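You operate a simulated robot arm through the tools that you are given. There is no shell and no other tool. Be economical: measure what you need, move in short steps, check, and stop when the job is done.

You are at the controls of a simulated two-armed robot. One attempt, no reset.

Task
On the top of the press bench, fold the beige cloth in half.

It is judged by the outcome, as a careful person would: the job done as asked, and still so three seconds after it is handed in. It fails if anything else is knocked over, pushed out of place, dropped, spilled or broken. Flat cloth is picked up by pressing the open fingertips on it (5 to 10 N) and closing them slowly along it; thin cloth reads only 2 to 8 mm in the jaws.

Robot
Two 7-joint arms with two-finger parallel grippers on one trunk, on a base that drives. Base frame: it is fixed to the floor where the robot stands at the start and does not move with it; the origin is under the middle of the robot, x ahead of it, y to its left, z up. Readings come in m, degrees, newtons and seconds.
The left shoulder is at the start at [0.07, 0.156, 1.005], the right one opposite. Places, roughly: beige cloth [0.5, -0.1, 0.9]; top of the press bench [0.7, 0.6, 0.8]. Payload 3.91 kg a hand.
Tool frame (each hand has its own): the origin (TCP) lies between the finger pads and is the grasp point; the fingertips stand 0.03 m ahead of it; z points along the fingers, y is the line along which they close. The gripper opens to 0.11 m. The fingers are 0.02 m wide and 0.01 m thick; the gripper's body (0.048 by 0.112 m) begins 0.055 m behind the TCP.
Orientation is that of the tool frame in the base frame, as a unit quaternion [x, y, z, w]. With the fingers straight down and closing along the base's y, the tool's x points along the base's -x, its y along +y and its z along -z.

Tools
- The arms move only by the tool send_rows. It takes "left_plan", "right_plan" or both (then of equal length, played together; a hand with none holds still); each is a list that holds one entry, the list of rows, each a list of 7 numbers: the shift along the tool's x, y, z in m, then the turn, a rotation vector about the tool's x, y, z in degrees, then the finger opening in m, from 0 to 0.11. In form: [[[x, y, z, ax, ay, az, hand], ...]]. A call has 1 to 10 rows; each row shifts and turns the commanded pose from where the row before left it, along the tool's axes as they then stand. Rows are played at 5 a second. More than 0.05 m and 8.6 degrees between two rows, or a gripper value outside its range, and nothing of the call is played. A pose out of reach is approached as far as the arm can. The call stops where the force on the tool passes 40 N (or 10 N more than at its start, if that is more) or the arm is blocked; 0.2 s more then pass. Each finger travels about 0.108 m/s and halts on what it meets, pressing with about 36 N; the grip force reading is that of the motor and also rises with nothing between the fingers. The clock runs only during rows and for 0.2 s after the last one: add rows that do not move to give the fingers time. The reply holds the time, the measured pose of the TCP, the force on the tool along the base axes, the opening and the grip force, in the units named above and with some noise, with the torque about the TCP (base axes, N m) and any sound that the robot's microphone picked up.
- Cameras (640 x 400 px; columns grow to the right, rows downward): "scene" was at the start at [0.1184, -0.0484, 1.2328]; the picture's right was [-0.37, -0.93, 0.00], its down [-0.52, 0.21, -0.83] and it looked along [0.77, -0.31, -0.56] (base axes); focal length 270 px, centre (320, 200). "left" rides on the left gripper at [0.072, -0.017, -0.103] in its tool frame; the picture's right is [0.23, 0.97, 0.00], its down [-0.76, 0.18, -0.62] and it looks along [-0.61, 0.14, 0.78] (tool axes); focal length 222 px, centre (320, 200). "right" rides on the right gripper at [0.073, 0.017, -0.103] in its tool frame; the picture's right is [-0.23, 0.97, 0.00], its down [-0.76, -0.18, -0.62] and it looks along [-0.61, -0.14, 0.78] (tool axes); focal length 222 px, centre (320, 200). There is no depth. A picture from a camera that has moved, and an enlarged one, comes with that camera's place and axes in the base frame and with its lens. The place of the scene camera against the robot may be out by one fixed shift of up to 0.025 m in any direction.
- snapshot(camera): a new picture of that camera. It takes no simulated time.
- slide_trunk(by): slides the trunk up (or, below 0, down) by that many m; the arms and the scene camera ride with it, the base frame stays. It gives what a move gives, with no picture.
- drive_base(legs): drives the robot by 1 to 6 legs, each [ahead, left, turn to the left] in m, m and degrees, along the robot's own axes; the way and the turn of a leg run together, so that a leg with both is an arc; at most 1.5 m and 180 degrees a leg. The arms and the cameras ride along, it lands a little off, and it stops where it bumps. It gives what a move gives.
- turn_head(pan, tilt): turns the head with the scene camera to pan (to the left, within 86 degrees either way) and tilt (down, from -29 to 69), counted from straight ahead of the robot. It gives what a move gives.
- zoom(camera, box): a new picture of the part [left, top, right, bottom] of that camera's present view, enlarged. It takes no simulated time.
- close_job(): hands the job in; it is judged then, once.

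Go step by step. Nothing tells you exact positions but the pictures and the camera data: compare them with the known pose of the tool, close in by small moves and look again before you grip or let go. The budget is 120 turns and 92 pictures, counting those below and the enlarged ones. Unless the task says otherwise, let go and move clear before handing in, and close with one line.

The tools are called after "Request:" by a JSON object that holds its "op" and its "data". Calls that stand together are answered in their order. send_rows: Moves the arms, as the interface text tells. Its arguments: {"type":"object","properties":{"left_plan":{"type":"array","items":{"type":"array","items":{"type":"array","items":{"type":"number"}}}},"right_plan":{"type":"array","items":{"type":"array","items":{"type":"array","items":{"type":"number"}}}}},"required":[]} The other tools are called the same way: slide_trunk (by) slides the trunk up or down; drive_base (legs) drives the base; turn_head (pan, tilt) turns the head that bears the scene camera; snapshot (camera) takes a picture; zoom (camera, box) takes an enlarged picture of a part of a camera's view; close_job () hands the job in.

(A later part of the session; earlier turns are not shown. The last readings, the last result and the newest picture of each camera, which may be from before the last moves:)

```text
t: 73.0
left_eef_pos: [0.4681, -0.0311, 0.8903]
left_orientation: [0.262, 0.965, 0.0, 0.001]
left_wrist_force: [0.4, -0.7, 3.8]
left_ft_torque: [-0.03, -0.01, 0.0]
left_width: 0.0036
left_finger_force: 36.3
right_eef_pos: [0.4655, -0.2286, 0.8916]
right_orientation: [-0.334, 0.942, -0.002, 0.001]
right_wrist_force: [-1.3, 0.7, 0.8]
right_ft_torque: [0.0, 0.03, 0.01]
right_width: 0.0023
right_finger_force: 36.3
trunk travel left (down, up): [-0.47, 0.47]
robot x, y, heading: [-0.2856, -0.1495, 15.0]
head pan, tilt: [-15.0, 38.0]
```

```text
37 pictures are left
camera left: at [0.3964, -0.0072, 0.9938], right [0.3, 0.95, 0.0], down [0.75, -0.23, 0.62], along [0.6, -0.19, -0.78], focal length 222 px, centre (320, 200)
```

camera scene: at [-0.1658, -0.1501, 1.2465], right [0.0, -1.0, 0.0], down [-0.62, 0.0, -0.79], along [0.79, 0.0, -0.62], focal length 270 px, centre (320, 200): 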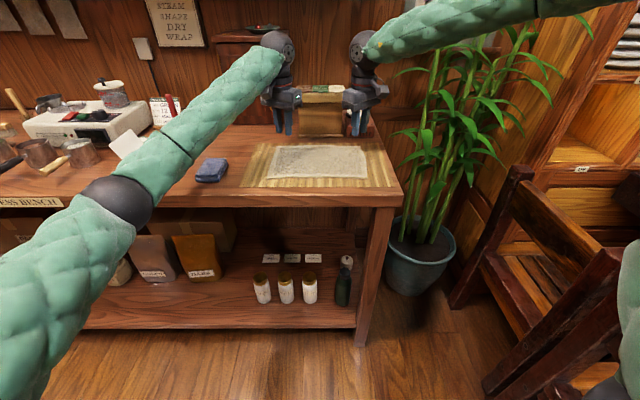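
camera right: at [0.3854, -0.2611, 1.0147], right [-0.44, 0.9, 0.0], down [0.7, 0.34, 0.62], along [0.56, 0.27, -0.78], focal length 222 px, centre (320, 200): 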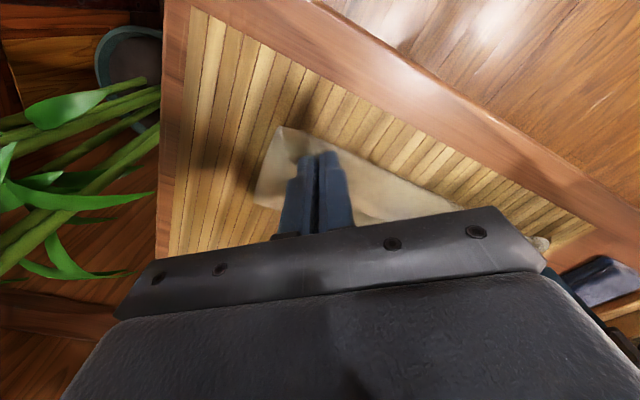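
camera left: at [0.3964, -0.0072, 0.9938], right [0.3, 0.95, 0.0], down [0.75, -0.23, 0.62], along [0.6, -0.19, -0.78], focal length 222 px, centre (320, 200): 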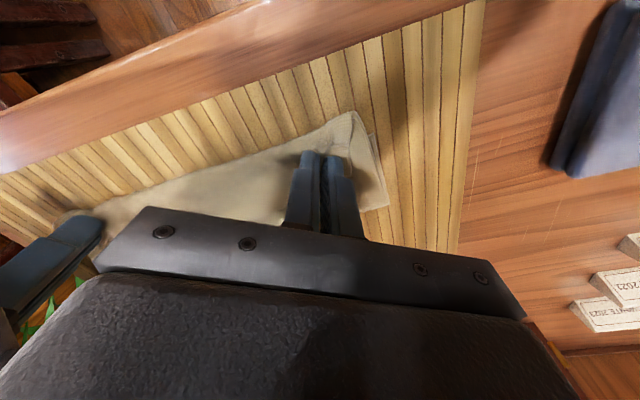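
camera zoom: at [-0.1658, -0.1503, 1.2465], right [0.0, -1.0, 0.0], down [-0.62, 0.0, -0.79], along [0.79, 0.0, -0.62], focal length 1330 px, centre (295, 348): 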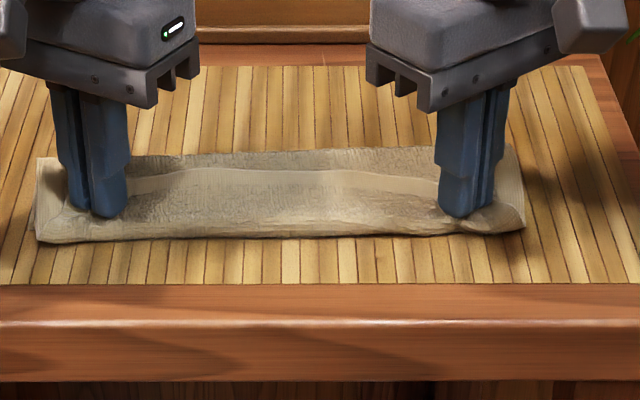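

The upper edge overhangs the lower near edge by about 1.5 cm. I'll lift slightly, shift it +x by about 1.5 cm with a slight outward stretch, and set it down again.

Request:
{"op": "send_rows", "data": {"left_plan": [[[0, 0, -0.006, 0, 0, 0, 0], [-0.0052, 0.006, 0, 0, 0, 0, 0], [-0.0052, 0.006, 0, 0, 0, 0, 0], [0, 0, 0.006, 0, 0, 0, 0], [0, 0, 0, 0, 0, 0, 0]]], "right_plan": [[[0, 0, -0.006, 0, 0, 0, 0], [-0.0041, -0.0053, 0, 0, 0, 0, 0], [-0.0041, -0.0053, 0, 0, 0, 0, 0], [0, 0, 0.007, 0, 0, 0, 0], [0, 0, 0, 0, 0, 0, 0]]]}}

Request:
{"op": "snapshot", "data": {"camera": "right"}}

Request:
{"op": "snapshot", "data": {"camera": "left"}}

Request:
{"op": "zoom", "data": {"camera": "scene", "box": [260, 140, 390, 200]}}

```text
t: 74.2
left_eef_pos: [0.481, -0.0246, 0.8908]
left_orientation: [0.262, 0.965, 0.0, 0.001]
left_wrist_force: [0.8, -3.2, 2.0]
left_ft_torque: [-0.11, -0.03, 0.0]
left_width: 0.0032
left_finger_force: 36.2
right_eef_pos: [0.4799, -0.2307, 0.8906]
right_orientation: [-0.334, 0.943, -0.001, 0.001]
right_wrist_force: [0.1, 4.1, 3.3]
right_ft_torque: [0.13, 0.0, -0.02]
right_width: 0.0026
right_finger_force: 35.8
trunk travel left (down, up): [-0.47, 0.47]
robot x, y, heading: [-0.2892, -0.146, 14.9]
head pan, tilt: [-15.0, 38.0]
```

```text
36 pictures are left
camera right: at [0.4118, -0.2636, 0.9953], right [-0.44, 0.9, 0.0], down [0.7, 0.34, 0.62], along [0.56, 0.27, -0.78], focal length 222 px, centre (320, 200)
```

right: 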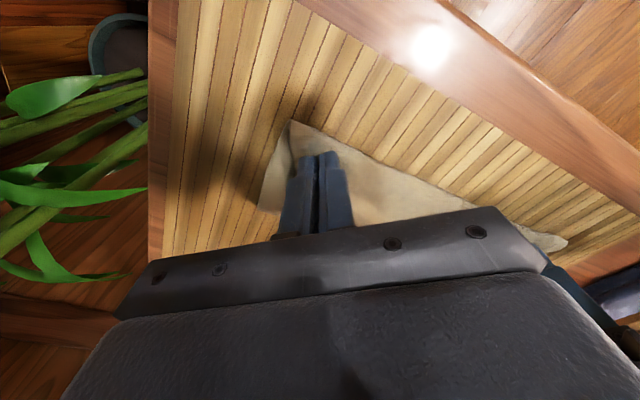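

```text
35 pictures are left
camera left: at [0.4098, -0.0018, 0.9946], right [0.3, 0.95, 0.0], down [0.75, -0.23, 0.63], along [0.6, -0.19, -0.78], focal length 222 px, centre (320, 200)
```

left: 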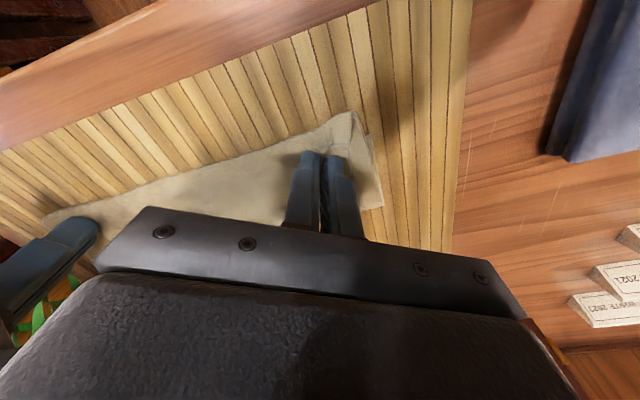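

```text
4.92 times, centred on (325, 170) of scene
camera zoom: at [-0.166, -0.1503, 1.2465], right [0.0, -1.0, 0.0], down [-0.62, 0.0, -0.79], along [0.79, 0.0, -0.62], focal length 1330 px, centre (295, 348)
```

zoom: 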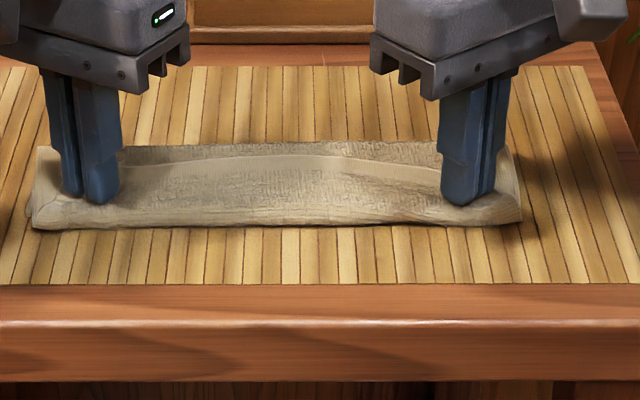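

Tension is evident (about 4 N outward), so I'll release here, raise, and inspect.

Request:
{"op": "send_rows", "data": {"left_plan": [[[0, 0, 0, 0, 0, 0, 0.006], [0, 0, 0, 0, 0, 0, 0.012], [0, 0, 0, 0, 0, 0, 0.018], [0, 0, -0.01, 0, 0, 0, 0.018], [0, 0, -0.03, 0, 0, 0, 0.018], [0, 0, -0.04, 0, 0, 0, 0.018], [0, 0, -0.04, 0, 0, 0, 0.018], [0, 0, 0, 0, 0, 0, 0.018]]], "right_plan": [[[0, 0, 0, 0, 0, 0, 0.006], [0, 0, 0, 0, 0, 0, 0.012], [0, 0, 0, 0, 0, 0, 0.018], [0, 0, -0.01, 0, 0, 0, 0.018], [0, 0, -0.03, 0, 0, 0, 0.018], [0, 0, -0.04, 0, 0, 0, 0.018], [0, 0, -0.04, 0, 0, 0, 0.018], [0, 0, 0, 0, 0, 0, 0.018]]]}}

Request:
{"op": "snapshot", "data": {"camera": "left"}}

Request:
{"op": "snapshot", "data": {"camera": "right"}}

Request:
{"op": "zoom", "data": {"camera": "scene", "box": [260, 140, 390, 200]}}

```text
t: 76.0
left_eef_pos: [0.4836, -0.0242, 1.0064]
left_orientation: [0.262, 0.965, -0.001, 0.0]
left_wrist_force: [1.0, 0.0, -1.0]
left_ft_torque: [-0.01, 0.02, -0.02]
left_width: 0.0179
left_finger_force: 0.1
right_eef_pos: [0.4823, -0.2332, 1.0086]
right_orientation: [-0.335, 0.942, -0.002, 0.0]
right_wrist_force: [0.3, 0.4, -0.1]
right_ft_torque: [-0.01, 0.02, 0.0]
right_width: 0.0182
right_finger_force: 0.2
trunk travel left (down, up): [-0.47, 0.47]
robot x, y, heading: [-0.2852, -0.1448, 15.1]
head pan, tilt: [-15.0, 38.0]
```

```text
33 pictures are left
camera left: at [0.413, -0.0013, 1.11], right [0.3, 0.95, 0.0], down [0.75, -0.23, 0.62], along [0.6, -0.19, -0.78], focal length 222 px, centre (320, 200)
```

left: 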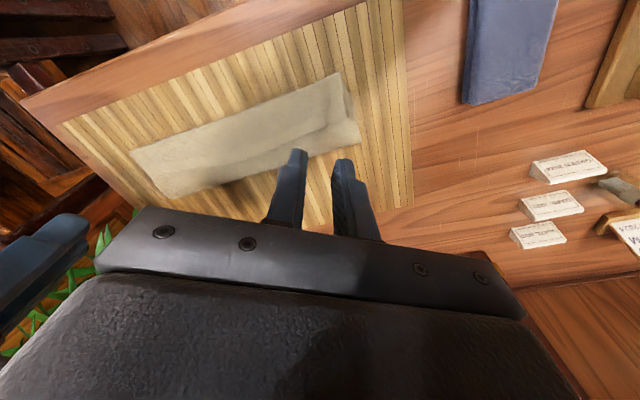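

```text
32 pictures are left
camera right: at [0.4139, -0.2656, 1.1149], right [-0.44, 0.9, 0.0], down [0.7, 0.34, 0.62], along [0.56, 0.27, -0.78], focal length 222 px, centre (320, 200)
```

right: 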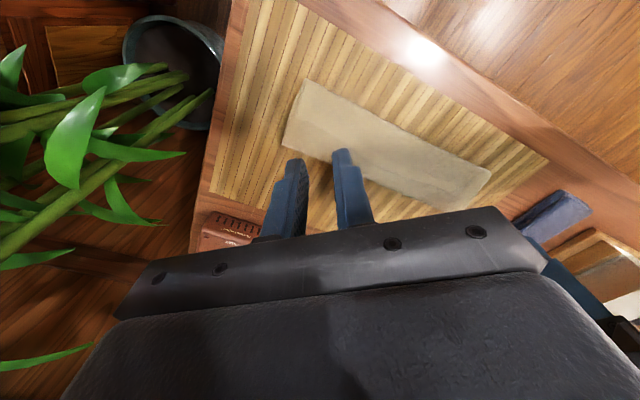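

```text
4.92 times, centred on (325, 170) of scene
camera zoom: at [-0.1645, -0.15, 1.2461], right [0.0, -1.0, 0.0], down [-0.62, 0.0, -0.79], along [0.79, 0.0, -0.62], focal length 1330 px, centre (295, 348)
```

zoom: 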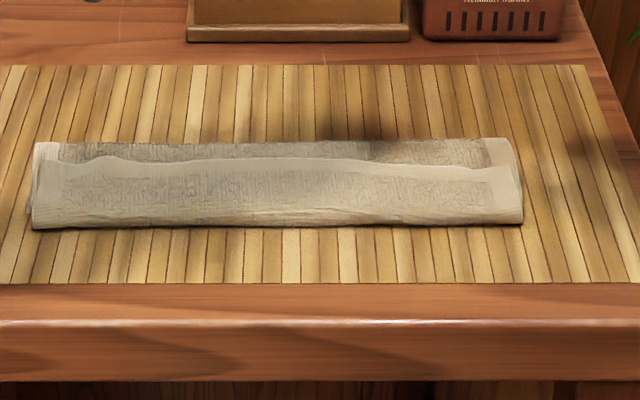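

The strip now measures about 0.095 m deep, which is half. There's a ridge line across it that I need to see better.

Request:
{"op": "zoom", "data": {"camera": "left", "box": [120, 60, 380, 220]}}

Request:
{"op": "zoom", "data": {"camera": "right", "box": [260, 60, 520, 220]}}

```text
2.46 times, centred on (250, 140) of left
camera zoom: at [0.413, -0.0013, 1.11], right [0.3, 0.95, 0.0], down [0.75, -0.23, 0.62], along [0.6, -0.19, -0.78], focal length 547 px, centre (492, 348)
```

zoom: 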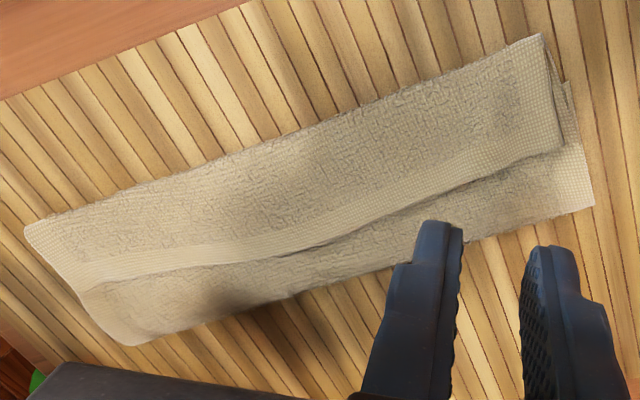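

```text
2.46 times, centred on (390, 140) of right
camera zoom: at [0.4139, -0.2656, 1.1149], right [-0.44, 0.9, 0.0], down [0.7, 0.34, 0.62], along [0.56, 0.27, -0.78], focal length 547 px, centre (148, 348)
```

zoom: 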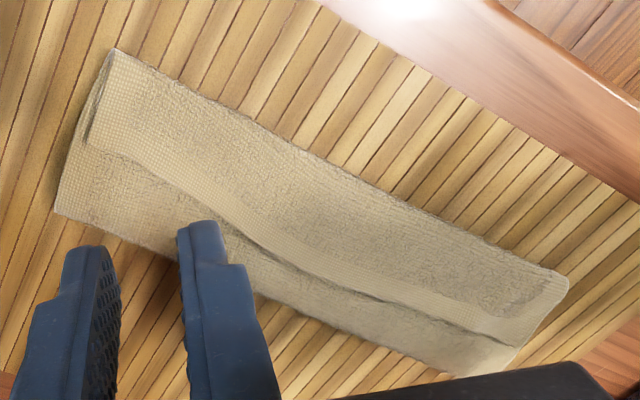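

Closer up, this is a Z fold: when I shifted the hands +x, the gripped edge folded back on top and the near edge was dragged to x of about 0.479. I'll regrasp the flap's corners, lay the cloth back out and redo the fold.

Request:
{"op": "send_rows", "data": {"left_plan": [[[-0.006, 0.0035, 0.03, 0, 0, 0, 0.022], [0, 0, 0.03, 0, 0, 0, 0.022], [0, 0, 0.03, 0, 0, 0, 0.022], [0, 0, 0.018, 0, 0, 0, 0.022], [0, 0, 0.006, 0, 0, 0, 0.022], [0, 0, 0, 0, 0, 0, 0.022]]], "right_plan": [[[-0.003, -0.001, 0.03, 0, 0, 0, 0.022], [0, 0, 0.03, 0, 0, 0, 0.022], [0, 0, 0.03, 0, 0, 0, 0.022], [0, 0, 0.018, 0, 0, 0, 0.022], [0, 0, 0.006, 0, 0, 0, 0.022], [0, 0, 0, 0, 0, 0, 0.022]]]}}

Request:
{"op": "snapshot", "data": {"camera": "left"}}

Request:
{"op": "snapshot", "data": {"camera": "right"}}

```text
t: 77.3
left_eef_pos: [0.4904, -0.024, 0.8958]
left_orientation: [0.262, 0.965, 0.0, 0.001]
left_wrist_force: [0.1, -2.1, 1.5]
left_ft_torque: [-0.01, -0.01, 0.0]
left_width: 0.022
left_finger_force: 0.0
right_eef_pos: [0.4816, -0.2288, 0.8988]
right_orientation: [-0.335, 0.942, -0.002, 0.001]
right_wrist_force: [0.2, 0.3, 1.0]
right_ft_torque: [0.02, 0.0, 0.0]
right_width: 0.0219
right_finger_force: 0.0
trunk travel left (down, up): [-0.47, 0.47]
robot x, y, heading: [-0.2872, -0.1478, 14.7]
head pan, tilt: [-15.0, 38.0]
```

```text
28 pictures are left
camera left: at [0.42, -0.0018, 0.9994], right [0.3, 0.95, 0.0], down [0.75, -0.23, 0.62], along [0.6, -0.19, -0.78], focal length 222 px, centre (320, 200)
```

left: 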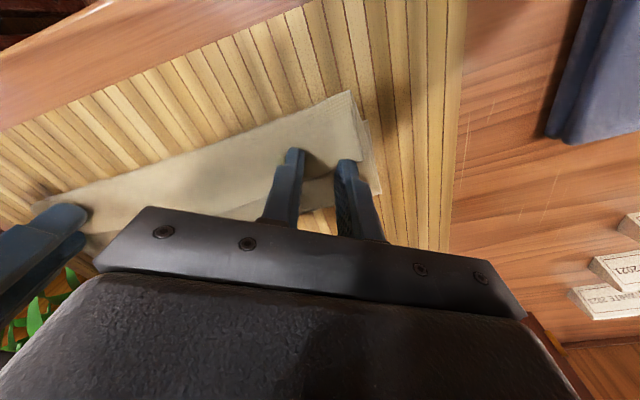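

```text
27 pictures are left
camera right: at [0.4137, -0.2609, 1.0037], right [-0.44, 0.9, 0.0], down [0.7, 0.34, 0.62], along [0.56, 0.27, -0.78], focal length 222 px, centre (320, 200)
```

right: 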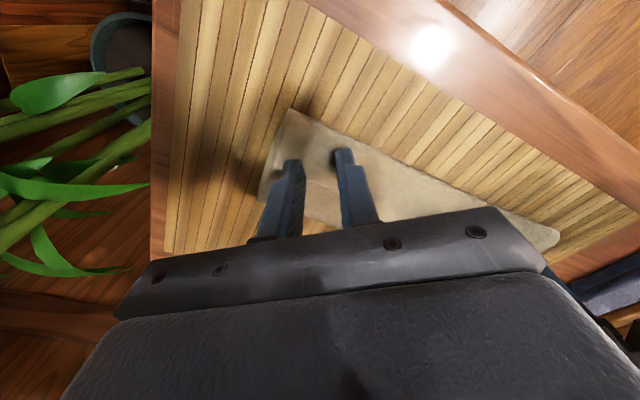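

Request:
{"op": "send_rows", "data": {"left_plan": [[[0, 0, 0.003, 0, 0, 0, 0.022], [0, 0, 0, 0, 0, 0, 0.022], [0, 0, 0, 0, 0, 0, 0.022]]], "right_plan": [[[0, 0, 0.004, 0, 0, 0, 0.022], [0, 0, 0.003, 0, 0, 0, 0.022], [0, 0, 0, 0, 0, 0, 0.022]]]}}

```text
t: 78.2
left_eef_pos: [0.4913, -0.0249, 0.8931]
left_orientation: [0.262, 0.965, -0.001, 0.001]
left_wrist_force: [-0.3, 0.6, 1.4]
left_ft_torque: [0.0, 0.02, -0.04]
left_width: 0.0221
left_finger_force: 0.1
right_eef_pos: [0.4819, -0.2285, 0.8912]
right_orientation: [-0.334, 0.943, -0.002, 0.0]
right_wrist_force: [-1.0, -0.4, 1.2]
right_ft_torque: [-0.01, -0.01, 0.01]
right_width: 0.0219
right_finger_force: 0.0
trunk travel left (down, up): [-0.47, 0.47]
robot x, y, heading: [-0.2883, -0.1512, 15.1]
head pan, tilt: [-15.0, 38.0]
```

Request:
{"op": "send_rows", "data": {"left_plan": [[[0, 0, 0.003, 0, 0, 0, 0.022], [0, 0, 0.0015, 0, 0, 0, 0.022], [0, 0, 0, 0, 0, 0, 0.022]]], "right_plan": [[[0, 0, 0.003, 0, 0, 0, 0.022], [0, 0, 0, 0, 0, 0, 0.022], [0, 0, 0, 0, 0, 0, 0.022]]]}}

```text
t: 79.0
left_eef_pos: [0.4893, -0.0236, 0.8893]
left_orientation: [0.262, 0.965, 0.001, 0.002]
left_wrist_force: [1.3, -0.3, 4.6]
left_ft_torque: [0.01, -0.06, -0.03]
left_width: 0.0221
left_finger_force: 0.0
right_eef_pos: [0.4831, -0.2285, 0.888]
right_orientation: [-0.334, 0.942, -0.003, 0.001]
right_wrist_force: [-0.1, -0.2, 6.6]
right_ft_torque: [-0.04, -0.01, -0.01]
right_width: 0.0219
right_finger_force: 0.1
trunk travel left (down, up): [-0.47, 0.47]
robot x, y, heading: [-0.2855, -0.1497, 14.8]
head pan, tilt: [-15.0, 38.0]
```

Request:
{"op": "send_rows", "data": {"left_plan": [[[0, 0, 0, 0, 0, 0, 0.019], [0, 0, 0, 0, 0, 0, 0.016], [0, 0, 0, 0, 0, 0, 0.013], [0, 0, 0, 0, 0, 0, 0.01], [0, 0, 0, 0, 0, 0, 0.007], [0, 0, 0, 0, 0, 0, 0.004], [0, 0, 0, 0, 0, 0, 0.001], [0, 0, 0, 0, 0, 0, 0], [0, 0, 0, 0, 0, 0, 0]]], "right_plan": [[[0, 0, 0, 0, 0, 0, 0.019], [0, 0, 0, 0, 0, 0, 0.016], [0, 0, 0, 0, 0, 0, 0.013], [0, 0, 0, 0, 0, 0, 0.01], [0, 0, 0, 0, 0, 0, 0.007], [0, 0, 0, 0, 0, 0, 0.004], [0, 0, 0, 0, 0, 0, 0.001], [0, 0, 0, 0, 0, 0, 0], [0, 0, 0, 0, 0, 0, 0]]]}}

```text
t: 81.0
left_eef_pos: [0.4898, -0.0254, 0.8892]
left_orientation: [0.263, 0.965, 0.0, 0.002]
left_wrist_force: [0.2, -1.7, 5.1]
left_ft_torque: [-0.04, 0.01, -0.03]
left_width: 0.0037
left_finger_force: 36.3
right_eef_pos: [0.4824, -0.2274, 0.8886]
right_orientation: [-0.335, 0.942, -0.001, 0.001]
right_wrist_force: [0.3, 0.1, 8.1]
right_ft_torque: [0.0, -0.03, 0.01]
right_width: 0.0001
right_finger_force: 36.1
trunk travel left (down, up): [-0.47, 0.47]
robot x, y, heading: [-0.2868, -0.1479, 14.8]
head pan, tilt: [-15.0, 38.0]
```

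The left has cloth and the right missed again. I'll reopen the right and retry further inward with a firmer press.

Request:
{"op": "send_rows", "data": {"right_plan": [[[0, 0, 0, 0, 0, 0, 0.012], [0, 0, 0, 0, 0, 0, 0.026], [0, 0, -0.006, 0, 0, 0, 0.026], [-0.004, 0.006, 0, 0, 0, 0, 0.026], [0, 0, 0.006, 0, 0, 0, 0.026], [0, 0, 0.001, 0, 0, 0, 0.026], [0, 0, 0, 0, 0, 0, 0.026]]]}}

Request:
{"op": "snapshot", "data": {"camera": "right"}}

```text
t: 82.5
left_eef_pos: [0.4893, -0.0245, 0.8897]
left_orientation: [0.262, 0.965, 0.001, 0.002]
left_wrist_force: [0.3, -1.1, 5.9]
left_ft_torque: [0.03, -0.02, -0.03]
left_width: 0.0035
left_finger_force: 35.4
right_eef_pos: [0.482, -0.2221, 0.8888]
right_orientation: [-0.335, 0.942, -0.003, 0.001]
right_wrist_force: [2.3, 0.1, 10.4]
right_ft_torque: [-0.06, -0.11, 0.0]
right_width: 0.026
right_finger_force: 0.1
trunk travel left (down, up): [-0.47, 0.47]
robot x, y, heading: [-0.2858, -0.1499, 15.1]
head pan, tilt: [-15.0, 38.0]
```

```text
26 pictures are left
camera right: at [0.4147, -0.2544, 0.992], right [-0.44, 0.9, 0.0], down [0.7, 0.34, 0.62], along [0.56, 0.27, -0.78], focal length 222 px, centre (320, 200)
```

right: 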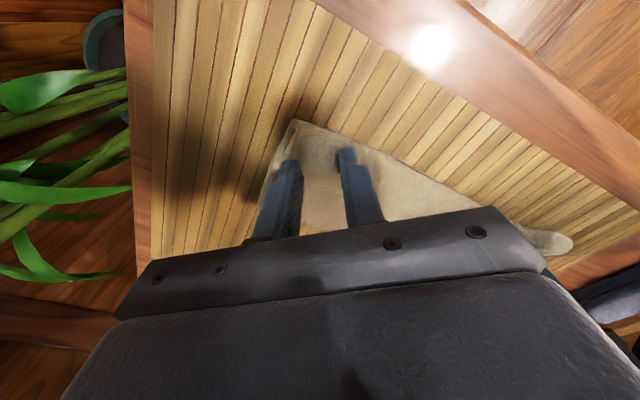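

Request:
{"op": "send_rows", "data": {"right_plan": [[[0, 0, 0, 0, 0, 0, 0.023], [0, 0, 0, 0, 0, 0, 0.02], [0, 0, 0, 0, 0, 0, 0.017], [0, 0, 0, 0, 0, 0, 0.014], [0, 0, 0, 0, 0, 0, 0.011], [0, 0, 0, 0, 0, 0, 0.008], [0, 0, 0, 0, 0, 0, 0.005], [0, 0, 0, 0, 0, 0, 0.002], [0, 0, 0, 0, 0, 0, 0], [0, 0, 0, 0, 0, 0, 0]]]}}

```text
t: 84.8
left_eef_pos: [0.4895, -0.0245, 0.8881]
left_orientation: [0.262, 0.965, 0.0, 0.002]
left_wrist_force: [1.6, -0.9, 4.8]
left_ft_torque: [-0.01, -0.02, -0.01]
left_width: 0.0034
left_finger_force: 35.7
right_eef_pos: [0.4814, -0.2213, 0.8874]
right_orientation: [-0.334, 0.943, -0.002, 0.001]
right_wrist_force: [0.5, 0.8, 13.7]
right_ft_torque: [-0.02, 0.0, 0.01]
right_width: 0.003
right_finger_force: 35.8
trunk travel left (down, up): [-0.47, 0.47]
robot x, y, heading: [-0.2879, -0.1447, 14.9]
head pan, tilt: [-15.0, 38.0]
```

Both hands read cloth. I'll lift straight up 9 cm and look.

Request:
{"op": "send_rows", "data": {"left_plan": [[[0, 0, -0.02, 0, 0, 0, 0], [0, 0, -0.025, 0, 0, 0, 0], [0, 0, -0.025, 0, 0, 0, 0], [0, 0, -0.02, 0, 0, 0, 0], [0, 0, 0, 0, 0, 0, 0]]], "right_plan": [[[0, 0, -0.02, 0, 0, 0, 0], [0, 0, -0.025, 0, 0, 0, 0], [0, 0, -0.025, 0, 0, 0, 0], [0, 0, -0.02, 0, 0, 0, 0], [0, 0, 0, 0, 0, 0, 0]]]}}

Request:
{"op": "zoom", "data": {"camera": "scene", "box": [230, 90, 410, 210]}}

```text
t: 86.0
left_eef_pos: [0.4913, -0.0222, 0.9784]
left_orientation: [0.262, 0.965, -0.001, 0.001]
left_wrist_force: [-0.4, -0.4, -0.7]
left_ft_torque: [0.0, 0.01, 0.0]
left_width: 0.0035
left_finger_force: 36.0
right_eef_pos: [0.4854, -0.221, 0.9754]
right_orientation: [-0.334, 0.943, -0.002, 0.0]
right_wrist_force: [0.5, 0.7, 0.4]
right_ft_torque: [-0.02, 0.02, -0.01]
right_width: 0.0031
right_finger_force: 36.2
trunk travel left (down, up): [-0.47, 0.47]
robot x, y, heading: [-0.2854, -0.1435, 15.1]
head pan, tilt: [-15.0, 38.0]
```

```text
3.33 times, centred on (320, 150) of scene
camera zoom: at [-0.1651, -0.1502, 1.2463], right [0.0, -1.0, 0.0], down [-0.62, 0.0, -0.79], along [0.79, 0.0, -0.62], focal length 900 px, centre (320, 367)
```

zoom: 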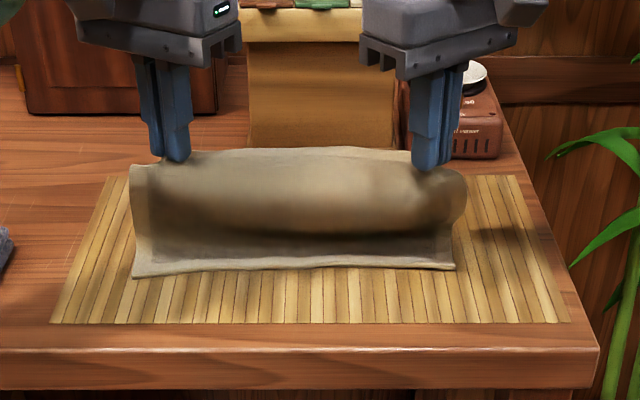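

The flap lifted as a single layer and the near edge is flat. I'll swing the edge back to x of about 0.61 to lay the lower half out, then redo the arc, tilting the fingers forward so the edge doesn't tuck.

Request:
{"op": "send_rows", "data": {"left_plan": [[[-0.0259, 0.0152, 0.005, 0, 0, 0, 0], [-0.0259, 0.0152, 0.009, 0, 0, 0, 0], [-0.0259, 0.0152, 0.012, 0, 0, 0, 0], [-0.0259, 0.0152, 0.014, 0, 0, 0, 0], [0, 0, 0, 0, 0, 0, 0]]], "right_plan": [[[-0.0246, -0.0199, 0.005, 0, 0, 0, 0], [-0.0246, -0.0199, 0.009, 0, 0, 0, 0], [-0.0246, -0.0199, 0.011, 0, 0, 0, 0], [-0.0246, -0.0199, 0.012, 0, 0, 0, 0], [0, 0, 0, 0, 0, 0, 0]]]}}

Request:
{"op": "zoom", "data": {"camera": "scene", "box": [230, 90, 410, 210]}}

Request:
{"op": "snapshot", "data": {"camera": "left"}}

```text
t: 87.2
left_eef_pos: [0.6052, -0.0218, 0.9387]
left_orientation: [0.264, 0.965, 0.0, 0.002]
left_wrist_force: [0.6, -2.0, -0.7]
left_ft_torque: [-0.03, -0.06, -0.02]
left_width: 0.0036
left_finger_force: 35.9
right_eef_pos: [0.6115, -0.2232, 0.9404]
right_orientation: [-0.334, 0.942, -0.002, 0.0]
right_wrist_force: [0.5, 2.7, 0.2]
right_ft_torque: [0.04, -0.01, -0.04]
right_width: 0.0029
right_finger_force: 35.9
trunk travel left (down, up): [-0.47, 0.47]
robot x, y, heading: [-0.2841, -0.1485, 14.9]
head pan, tilt: [-15.0, 38.0]
```

```text
3.33 times, centred on (320, 150) of scene
camera zoom: at [-0.1667, -0.1502, 1.2467], right [0.0, -1.0, 0.0], down [-0.62, 0.0, -0.79], along [0.79, 0.0, -0.62], focal length 900 px, centre (320, 367)
```

zoom: 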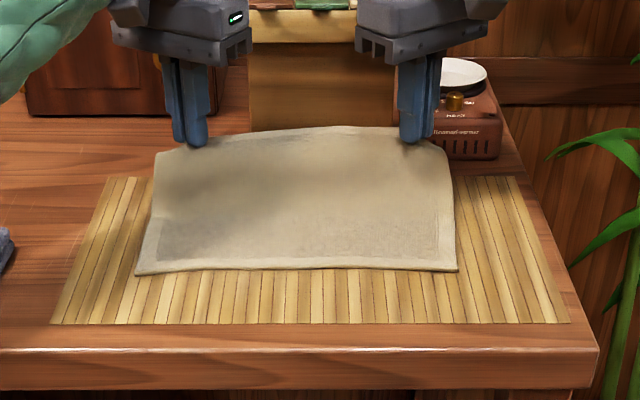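

```text
23 pictures are left
camera left: at [0.5357, 0.0008, 1.0426], right [0.3, 0.95, 0.0], down [0.74, -0.23, 0.63], along [0.6, -0.19, -0.78], focal length 222 px, centre (320, 200)
```

left: 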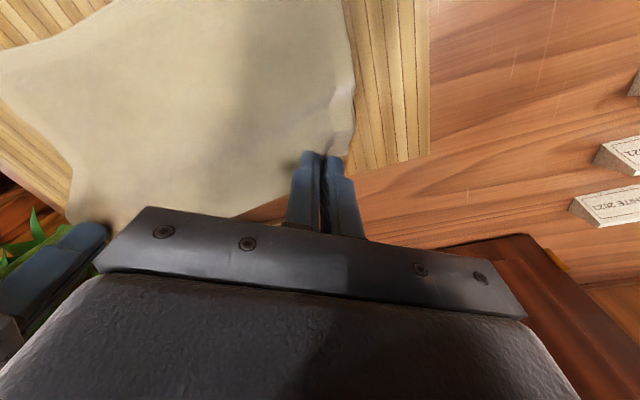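

The lower half is laid out again, with its near edge at x of about 0.465 and the fold line aimed at about 0.558. Now I'll arc over with a progressive forward tilt of the fingers.

Request:
{"op": "send_rows", "data": {"left_plan": [[[0.0112, -0.0066, -0.008, 0, 0, 0, 0], [0.0155, -0.0091, -0.0075, 0, 0, 0, 0], [0.0164, -0.0096, -0.0025, 0, 0, 0, 0], [0.02, -0.0117, 0.0028, -4.05, -6.9, 0, 0], [0.0199, -0.0117, 0.0052, -4.05, -6.9, 0, 0], [0, 0, 0, 0, 0, 0, 0]]], "right_plan": [[[0.0101, 0.0082, -0.008, 0, 0, 0, 0], [0.014, 0.0113, -0.0075, 0, 0, 0, 0], [0.0148, 0.012, -0.0025, 0, 0, 0, 0], [0.018, 0.0146, 0.0028, 5.03, -6.22, 0, 0], [0.0179, 0.0145, 0.0052, 5.03, -6.22, 0, 0], [0, 0, 0, 0, 0, 0, 0]]]}}

Request:
{"op": "zoom", "data": {"camera": "scene", "box": [230, 90, 410, 210]}}

```text
t: 88.5
left_eef_pos: [0.5153, -0.0243, 0.9434]
left_orientation: [0.259, 0.956, 0.036, 0.136]
left_wrist_force: [0.6, -1.6, 0.4]
left_ft_torque: [-0.11, 0.05, 0.01]
left_width: 0.0031
left_finger_force: 36.3
right_eef_pos: [0.5133, -0.2245, 0.9461]
right_orientation: [-0.331, 0.933, -0.047, 0.132]
right_wrist_force: [0.0, 1.2, 0.7]
right_ft_torque: [0.07, 0.03, 0.03]
right_width: 0.0028
right_finger_force: 36.4
trunk travel left (down, up): [-0.47, 0.47]
robot x, y, heading: [-0.291, -0.1473, 14.5]
head pan, tilt: [-15.0, 38.0]
```

```text
3.33 times, centred on (320, 150) of scene
camera zoom: at [-0.1649, -0.1505, 1.2463], right [0.0, -1.0, 0.0], down [-0.62, 0.0, -0.79], along [0.79, 0.0, -0.62], focal length 900 px, centre (320, 367)
```

zoom: 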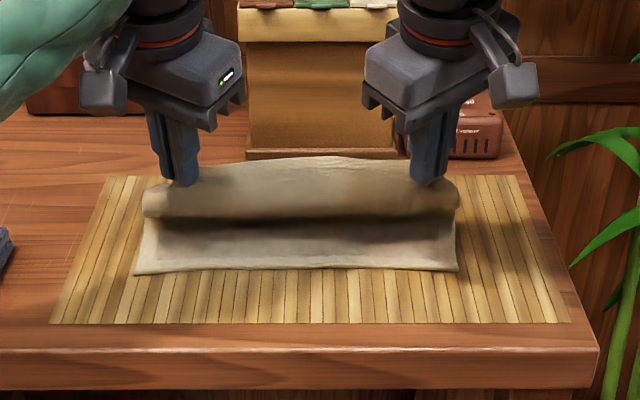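

The hem sits above the pinch and the cloth bulges forward under the fingers, so I'll pull it taut toward me while lowering, keeping the current tilt.

Request:
{"op": "send_rows", "data": {"left_plan": [[[0.0178, -0.0104, 0.0065, 0, 0, 0, 0], [0.0154, -0.0091, 0.0115, 0, 0, 0, 0], [0.0171, -0.01, 0.011, 0, 0, 0, 0], [0, 0, 0, 0, 0, 0, 0]]], "right_plan": [[[0.016, 0.013, 0.0065, 0, 0, 0, 0], [0.0139, 0.0113, 0.0115, 0, 0, 0, 0], [0.0154, 0.0125, 0.011, 0, 0, 0, 0], [0, 0, 0, 0, 0, 0, 0]]]}}

Request:
{"op": "zoom", "data": {"camera": "scene", "box": [250, 130, 400, 210]}}

Request:
{"op": "snapshot", "data": {"camera": "left"}}

```text
t: 89.5
left_eef_pos: [0.4665, -0.0227, 0.9009]
left_orientation: [0.26, 0.956, 0.036, 0.135]
left_wrist_force: [0.2, -1.4, 0.7]
left_ft_torque: [-0.08, 0.08, 0.01]
left_width: 0.0033
left_finger_force: 35.8
right_eef_pos: [0.4644, -0.2219, 0.9032]
right_orientation: [-0.33, 0.934, -0.048, 0.131]
right_wrist_force: [0.1, 1.2, 0.0]
right_ft_torque: [0.05, 0.06, 0.02]
right_width: 0.0031
right_finger_force: 36.4
trunk travel left (down, up): [-0.47, 0.47]
robot x, y, heading: [-0.284, -0.1457, 14.9]
head pan, tilt: [-15.0, 38.0]
```

```text
4.27 times, centred on (325, 170) of scene
camera zoom: at [-0.1656, -0.1504, 1.2464], right [0.0, -1.0, 0.0], down [-0.62, 0.0, -0.79], along [0.79, 0.0, -0.62], focal length 1153 px, centre (299, 328)
```

zoom: 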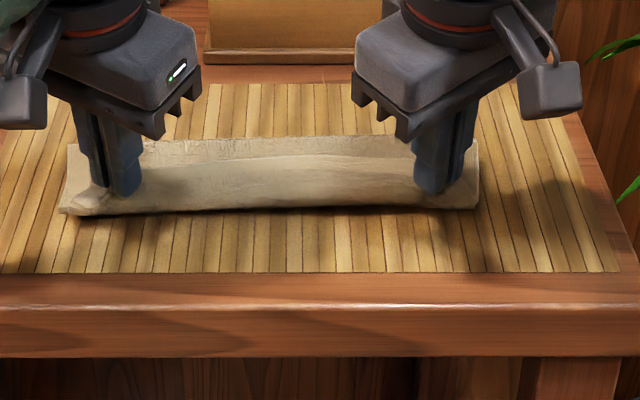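

```text
20 pictures are left
camera left: at [0.37, -0.0009, 0.9809], right [0.29, 0.95, 0.08], down [0.54, -0.23, 0.81], along [0.79, -0.19, -0.59], focal length 222 px, centre (320, 200)
```

left: 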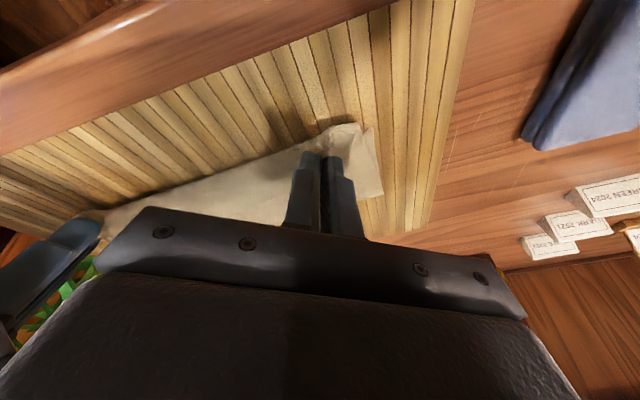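

The hem between the hands is standing up. I'll tilt the hands further forward about the fingertips so it tips toward the near side, then lower.

Request:
{"op": "send_rows", "data": {"left_plan": [[[0.0036, -0.0021, 0, -4.05, -6.9, 0, 0], [0.0036, -0.0021, 0, -4.05, -6.9, 0, 0], [0.0036, -0.0021, 0, -4.05, -6.9, 0, 0], [0.0044, -0.0026, 0.0062, 0, 0, 0, 0], [0, 0, 0, 0, 0, 0, 0]]], "right_plan": [[[0.0033, 0.0026, 0, 5.03, -6.22, 0, 0], [0.0033, 0.0026, 0, 5.03, -6.22, 0, 0], [0.0033, 0.0026, 0, 5.03, -6.22, 0, 0], [0.004, 0.0032, 0.0062, 0, 0, 0, 0], [0, 0, 0, 0, 0, 0, 0]]]}}

Request:
{"op": "zoom", "data": {"camera": "scene", "box": [250, 130, 400, 210]}}

```text
t: 90.8
left_eef_pos: [0.4553, -0.0234, 0.888]
left_orientation: [0.246, 0.907, 0.09, 0.331]
left_wrist_force: [-0.1, -1.1, 1.0]
left_ft_torque: [-0.06, 0.04, -0.05]
left_width: 0.0032
left_finger_force: 35.9
right_eef_pos: [0.4538, -0.2228, 0.8901]
right_orientation: [-0.314, 0.885, -0.116, 0.324]
right_wrist_force: [0.0, 0.2, 0.3]
right_ft_torque: [0.02, 0.06, 0.03]
right_width: 0.0027
right_finger_force: 36.1
trunk travel left (down, up): [-0.47, 0.47]
robot x, y, heading: [-0.2866, -0.1476, 15.2]
head pan, tilt: [-15.0, 38.0]
```

```text
4.27 times, centred on (325, 170) of scene
camera zoom: at [-0.1662, -0.1501, 1.2465], right [0.0, -1.0, 0.0], down [-0.62, 0.0, -0.79], along [0.79, 0.0, -0.62], focal length 1153 px, centre (299, 328)
```

zoom: 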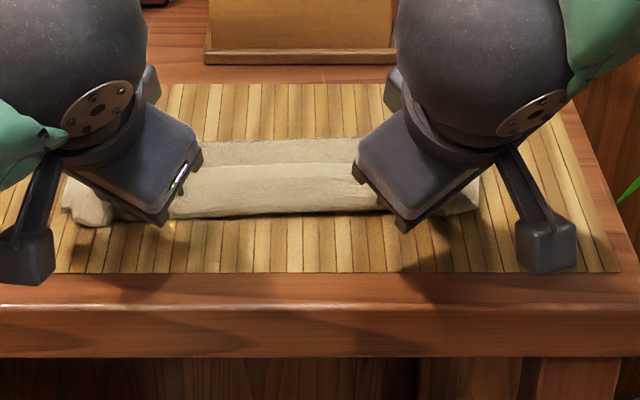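

The slack is bulging past the pinch. I'll lay the cloth back out once more and redo the arc with the cloth kept taut.

Request:
{"op": "send_rows", "data": {"left_plan": [[[-0.0166, 0.0098, -0.023, 0, 0, 0, 0], [-0.0166, 0.0098, -0.023, 0, 0, 0, 0], [0, 0, 0, 4.05, 6.9, 0, 0], [0, 0, 0, 4.05, 6.9, 0, 0], [0, 0, 0, 4.05, 6.9, 0, 0], [0, 0, 0, 4.05, 6.9, 0, 0], [0, 0, 0, 4.05, 6.9, 0, 0], [0, 0, 0, 0, 0, 0, 0]]], "right_plan": [[[-0.015, -0.0121, -0.023, 0, 0, 0, 0], [-0.015, -0.0121, -0.023, 0, 0, 0, 0], [0, 0, 0, -5.03, 6.22, 0, 0], [0, 0, 0, -5.03, 6.22, 0, 0], [0, 0, 0, -5.03, 6.22, 0, 0], [0, 0, 0, -5.03, 6.22, 0, 0], [0, 0, 0, -5.03, 6.22, 0, 0], [0, 0, 0, 0, 0, 0, 0]]]}}

Request:
{"op": "send_rows", "data": {"left_plan": [[[-0.0336, 0.0197, -0.01, 0, 0, 0, 0], [-0.0336, 0.0197, -0.005, 0, 0, 0, 0], [-0.0336, 0.0197, 0.01, 0, 0, 0, 0], [-0.0336, 0.0197, 0.017, 0, 0, 0, 0], [0, 0, 0, 0, 0, 0, 0]]], "right_plan": [[[-0.0303, -0.0245, -0.01, 0, 0, 0, 0], [-0.0303, -0.0245, -0.005, 0, 0, 0, 0], [-0.0303, -0.0245, 0.01, 0, 0, 0, 0], [-0.0303, -0.0245, 0.017, 0, 0, 0, 0], [0, 0, 0, 0, 0, 0, 0]]]}}

Request:
{"op": "zoom", "data": {"camera": "scene", "box": [230, 90, 410, 210]}}

```text
t: 92.5
left_eef_pos: [0.4538, -0.0237, 0.9488]
left_orientation: [0.262, 0.965, 0.001, 0.001]
left_wrist_force: [-0.5, -0.3, -0.7]
left_ft_torque: [0.01, -0.08, 0.01]
left_width: 0.0033
left_finger_force: 36.1
right_eef_pos: [0.4544, -0.221, 0.9499]
right_orientation: [-0.334, 0.942, -0.002, 0.0]
right_wrist_force: [-0.8, 1.2, 0.4]
right_ft_torque: [-0.04, -0.05, -0.01]
right_width: 0.0025
right_finger_force: 35.8
trunk travel left (down, up): [-0.47, 0.47]
robot x, y, heading: [-0.2868, -0.15, 15.2]
head pan, tilt: [-15.0, 38.0]
```

```text
t: 93.8
left_eef_pos: [0.6095, -0.0217, 0.9366]
left_orientation: [0.262, 0.965, -0.001, 0.002]
left_wrist_force: [0.2, -0.6, 1.0]
left_ft_torque: [0.03, -0.06, 0.01]
left_width: 0.0032
left_finger_force: 35.9
right_eef_pos: [0.6103, -0.219, 0.9381]
right_orientation: [-0.334, 0.942, -0.003, 0.001]
right_wrist_force: [-0.2, 0.3, 0.0]
right_ft_torque: [-0.01, -0.08, 0.03]
right_width: 0.0025
right_finger_force: 36.0
trunk travel left (down, up): [-0.47, 0.47]
robot x, y, heading: [-0.2891, -0.1484, 15.2]
head pan, tilt: [-15.0, 38.0]
```

```text
3.33 times, centred on (320, 150) of scene
camera zoom: at [-0.167, -0.15, 1.2467], right [0.0, -1.0, 0.0], down [-0.62, 0.0, -0.79], along [0.79, 0.0, -0.62], focal length 900 px, centre (320, 367)
```

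zoom: 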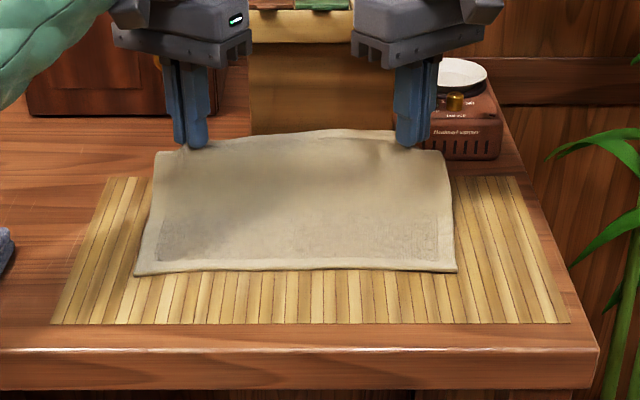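

The cloth is laid out again. This time the tilt follows the arc, so the cloth leaves the fingertips straight toward the fold line.

Request:
{"op": "send_rows", "data": {"left_plan": [[[0.0112, -0.0066, -0.0135, 0, 0, 0, 0], [0.02, -0.0117, -0.0075, -4.05, -6.9, 0, 0], [0.0204, -0.0119, -0.0051, -4.05, -6.9, 0, 0], [0.0174, -0.0102, -0.0025, -4.05, -6.9, 0, 0], [0.0175, -0.0103, -0.0014, -4.05, -6.9, 0, 0], [0.0176, -0.0103, -0.0003, -4.05, -6.9, 0, 0], [0.0177, -0.0104, 0.0008, -4.05, -6.9, 0, 0], [0, 0, 0, 0, 0, 0, 0]]], "right_plan": [[[0.0101, 0.0082, -0.0135, 0, 0, 0, 0], [0.018, 0.0146, -0.0075, 5.03, -6.22, 0, 0], [0.0183, 0.0148, -0.0051, 5.03, -6.22, 0, 0], [0.0157, 0.0127, -0.0025, 5.03, -6.22, 0, 0], [0.0158, 0.0128, -0.0014, 5.03, -6.22, 0, 0], [0.0159, 0.0128, -0.0003, 5.03, -6.22, 0, 0], [0.0159, 0.0129, 0.0008, 5.03, -6.22, 0, 0], [0, 0, 0, 0, 0, 0, 0]]]}}

Request:
{"op": "zoom", "data": {"camera": "scene", "box": [230, 90, 410, 210]}}

```text
t: 95.5
left_eef_pos: [0.4769, -0.0211, 0.9237]
left_orientation: [0.24, 0.881, 0.106, 0.394]
left_wrist_force: [-0.2, -2.1, -0.4]
left_ft_torque: [-0.09, 0.07, -0.11]
left_width: 0.0035
left_finger_force: 35.8
right_eef_pos: [0.4754, -0.2234, 0.9255]
right_orientation: [-0.305, 0.861, -0.137, 0.384]
right_wrist_force: [-1.1, 2.3, 0.1]
right_ft_torque: [0.09, 0.02, 0.08]
right_width: 0.0028
right_finger_force: 36.1
trunk travel left (down, up): [-0.47, 0.47]
robot x, y, heading: [-0.2829, -0.1505, 15.2]
head pan, tilt: [-15.0, 38.0]
```

```text
3.33 times, centred on (320, 150) of scene
camera zoom: at [-0.166, -0.1503, 1.2465], right [0.0, -1.0, 0.0], down [-0.62, 0.0, -0.79], along [0.79, 0.0, -0.62], focal length 900 px, centre (320, 367)
```

zoom: 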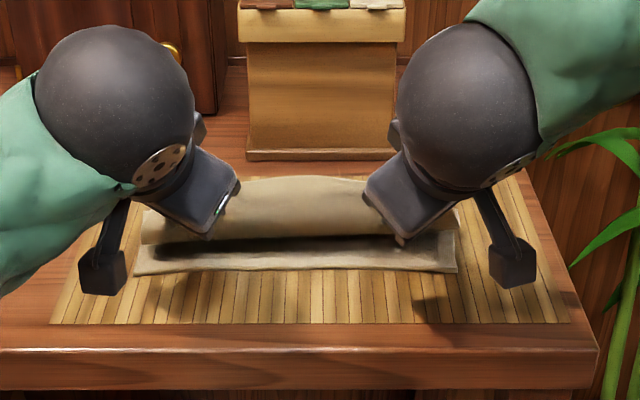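

Request:
{"op": "send_rows", "data": {"left_plan": [[[0.014, -0.0082, 0.0017, 0, 0, 0, 0], [0.0112, -0.0066, 0.0039, 0, 0, 0, 0], [0, 0, 0, 0, 0, 0, 0]]], "right_plan": [[[0.0126, 0.0102, 0.0017, 0, 0, 0, 0], [0.0101, 0.0082, 0.0039, 0, 0, 0, 0], [0, 0, 0, 0, 0, 0, 0]]]}}

Request:
{"op": "zoom", "data": {"camera": "scene", "box": [260, 135, 390, 205]}}

Request:
{"op": "snapshot", "data": {"camera": "left"}}

```text
t: 96.3
left_eef_pos: [0.46, -0.0231, 0.8987]
left_orientation: [0.24, 0.881, 0.106, 0.394]
left_wrist_force: [-0.4, -1.2, 0.4]
left_ft_torque: [-0.06, 0.05, -0.06]
left_width: 0.0032
left_finger_force: 36.7
right_eef_pos: [0.4623, -0.2216, 0.8997]
right_orientation: [-0.305, 0.861, -0.137, 0.384]
right_wrist_force: [0.1, 0.5, -0.2]
right_ft_torque: [0.06, 0.05, 0.05]
right_width: 0.0025
right_finger_force: 36.3
trunk travel left (down, up): [-0.47, 0.47]
robot x, y, heading: [-0.2845, -0.1482, 14.8]
head pan, tilt: [-15.0, 38.0]
```

```text
4.92 times, centred on (325, 170) of scene
camera zoom: at [-0.166, -0.1502, 1.2465], right [0.0, -1.0, 0.0], down [-0.62, 0.0, -0.79], along [0.79, 0.0, -0.62], focal length 1330 px, centre (295, 348)
```

zoom: 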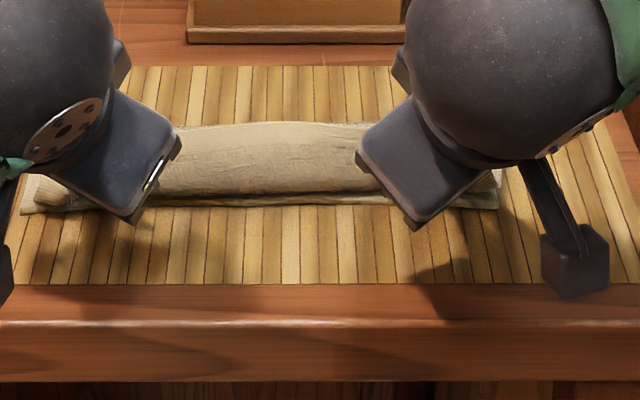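

```text
15 pictures are left
camera left: at [0.3365, -0.0004, 0.9154], right [0.2, 0.95, 0.22], down [0.03, -0.23, 0.97], along [0.98, -0.19, -0.08], focal length 222 px, centre (320, 200)
```

left: 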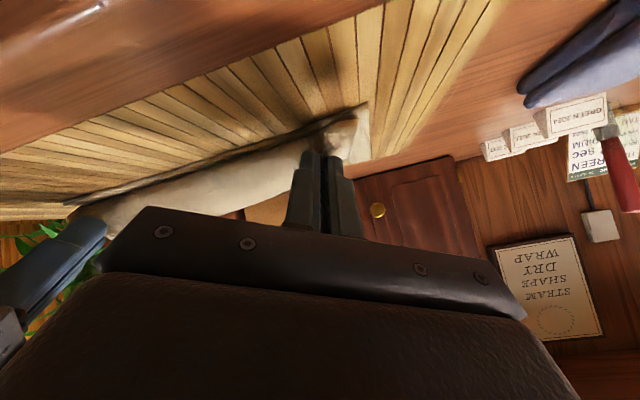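

The lower near edge is visible and the upper layer sits on it, though its hem points back. I'll pull the pinch taut toward the near edge and press down.

Request:
{"op": "send_rows", "data": {"left_plan": [[[0.01, -0.0058, -0.0031, 0, 0, 0, 0], [0.01, -0.0058, -0.0031, 0, 0, 0, 0], [0.0045, -0.0026, 0.004, 0, 0, 0, 0], [0, 0, 0, 0, 0, 0, 0]]], "right_plan": [[[0.009, 0.0073, -0.0031, 0, 0, 0, 0], [0.009, 0.0073, -0.0031, 0, 0, 0, 0], [0.004, 0.0033, 0.004, 0, 0, 0, 0], [0, 0, 0, 0, 0, 0, 0]]]}}

Request:
{"op": "zoom", "data": {"camera": "scene", "box": [260, 135, 390, 205]}}

```text
t: 97.3
left_eef_pos: [0.4414, -0.0227, 0.8817]
left_orientation: [0.239, 0.881, 0.107, 0.394]
left_wrist_force: [1.0, -1.5, 2.6]
left_ft_torque: [-0.05, -0.01, -0.05]
left_width: 0.0032
left_finger_force: 35.6
right_eef_pos: [0.4427, -0.2221, 0.8811]
right_orientation: [-0.306, 0.86, -0.137, 0.384]
right_wrist_force: [0.7, -1.0, 10.5]
right_ft_torque: [0.1, -0.1, 0.03]
right_width: 0.0023
right_finger_force: 36.1
trunk travel left (down, up): [-0.47, 0.47]
robot x, y, heading: [-0.2824, -0.1435, 15.0]
head pan, tilt: [-15.0, 38.0]
```

```text
4.92 times, centred on (325, 170) of scene
camera zoom: at [-0.1666, -0.1503, 1.2467], right [0.0, -1.0, 0.0], down [-0.62, 0.0, -0.79], along [0.79, 0.0, -0.62], focal length 1330 px, centre (295, 348)
```

zoom: 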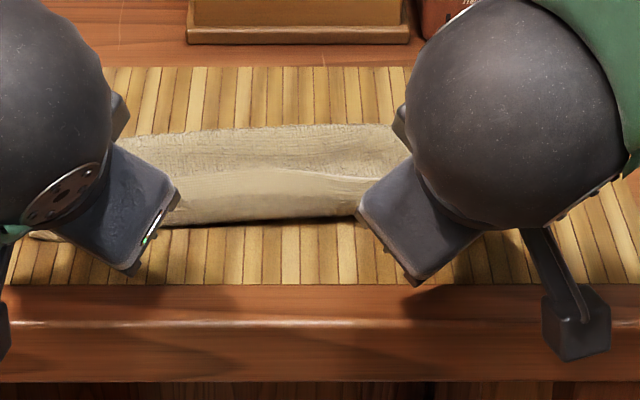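

Now I'll open only slightly and withdraw toward me so the hem drags outward, then raise and look.

Request:
{"op": "send_rows", "data": {"left_plan": [[[0, 0, 0, 0, 0, 0, 0.008], [0, 0, 0, 0, 0, 0, 0.008], [0.0067, -0.0039, -0.0131, 0, 0, 0, 0.008], [0.0067, -0.0039, -0.0131, 0, 0, 0, 0.008], [0.0067, -0.0039, -0.0131, 0, 0, 0, 0.008], [-0.0256, 0.015, -0.0268, 0, 0, 0, 0.008], [-0.0256, 0.015, -0.0268, 0, 0, 0, 0.008], [-0.0256, 0.015, -0.0268, 0, 0, 0, 0.008], [0, 0, 0, 0, 0, 0, 0.008]]], "right_plan": [[[0, 0, 0, 0, 0, 0, 0.008], [0, 0, 0, 0, 0, 0, 0.008], [0.0061, 0.0049, -0.0131, 0, 0, 0, 0.008], [0.0061, 0.0049, -0.0131, 0, 0, 0, 0.008], [0.0061, 0.0049, -0.0131, 0, 0, 0, 0.008], [-0.0231, -0.0187, -0.0268, 0, 0, 0, 0.008], [-0.0231, -0.0187, -0.0268, 0, 0, 0, 0.008], [-0.0231, -0.0187, -0.0268, 0, 0, 0, 0.008], [0, 0, 0, 0, 0, 0, 0.008]]]}}

Request:
{"op": "zoom", "data": {"camera": "scene", "box": [240, 125, 400, 205]}}

```text
t: 99.3
left_eef_pos: [0.4003, -0.0256, 1.0088]
left_orientation: [0.239, 0.881, 0.106, 0.394]
left_wrist_force: [0.8, -0.8, 0.0]
left_ft_torque: [0.02, 0.02, -0.01]
left_width: 0.0085
left_finger_force: 0.1
right_eef_pos: [0.3985, -0.2251, 1.0097]
right_orientation: [-0.307, 0.861, -0.136, 0.383]
right_wrist_force: [0.2, -0.1, -0.6]
right_ft_torque: [0.03, 0.0, 0.01]
right_width: 0.0081
right_finger_force: 0.2
trunk travel left (down, up): [-0.47, 0.47]
robot x, y, heading: [-0.2868, -0.1487, 14.7]
head pan, tilt: [-15.0, 38.0]
```

```text
4.00 times, centred on (320, 165) of scene
camera zoom: at [-0.1646, -0.1498, 1.2462], right [0.0, -1.0, 0.0], down [-0.62, 0.0, -0.79], along [0.79, 0.0, -0.62], focal length 1081 px, centre (320, 340)
```

zoom: 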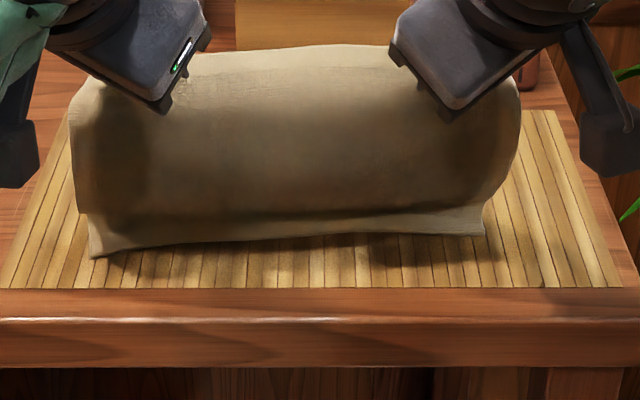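

The cloth stayed in the barely opened jaws and came up with the hands. I'll close again to secure it and read the widths.

Request:
{"op": "send_rows", "data": {"left_plan": [[[0, 0, 0, 0, 0, 0, 0], [0, 0, 0, 0, 0, 0, 0]]], "right_plan": [[[0, 0, 0, 0, 0, 0, 0], [0, 0, 0, 0, 0, 0, 0]]]}}

Request:
{"op": "snapshot", "data": {"camera": "left"}}

```text
t: 100.0
left_eef_pos: [0.3973, -0.0257, 1.0113]
left_orientation: [0.239, 0.881, 0.107, 0.394]
left_wrist_force: [0.0, -1.3, -0.4]
left_ft_torque: [-0.03, 0.0, -0.02]
left_width: 0.0033
left_finger_force: 36.2
right_eef_pos: [0.3988, -0.2269, 1.0102]
right_orientation: [-0.306, 0.86, -0.136, 0.384]
right_wrist_force: [0.0, 1.3, 0.4]
right_ft_torque: [0.0, 0.03, 0.05]
right_width: 0.0026
right_finger_force: 35.9
trunk travel left (down, up): [-0.47, 0.47]
robot x, y, heading: [-0.2819, -0.1465, 14.9]
head pan, tilt: [-15.0, 38.0]
```

```text
12 pictures are left
camera left: at [0.274, -0.0026, 1.0264], right [0.2, 0.95, 0.22], down [0.03, -0.23, 0.97], along [0.98, -0.19, -0.08], focal length 222 px, centre (320, 200)
```

left: 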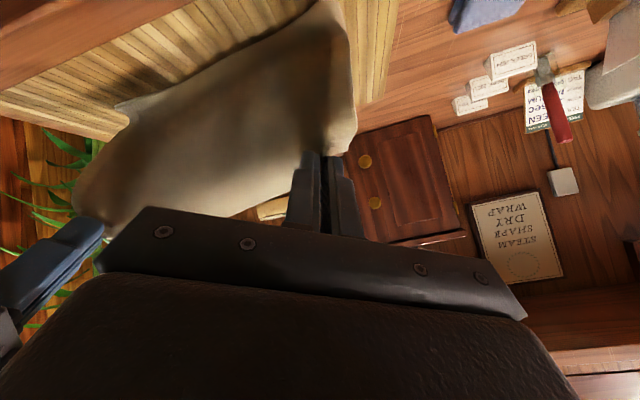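

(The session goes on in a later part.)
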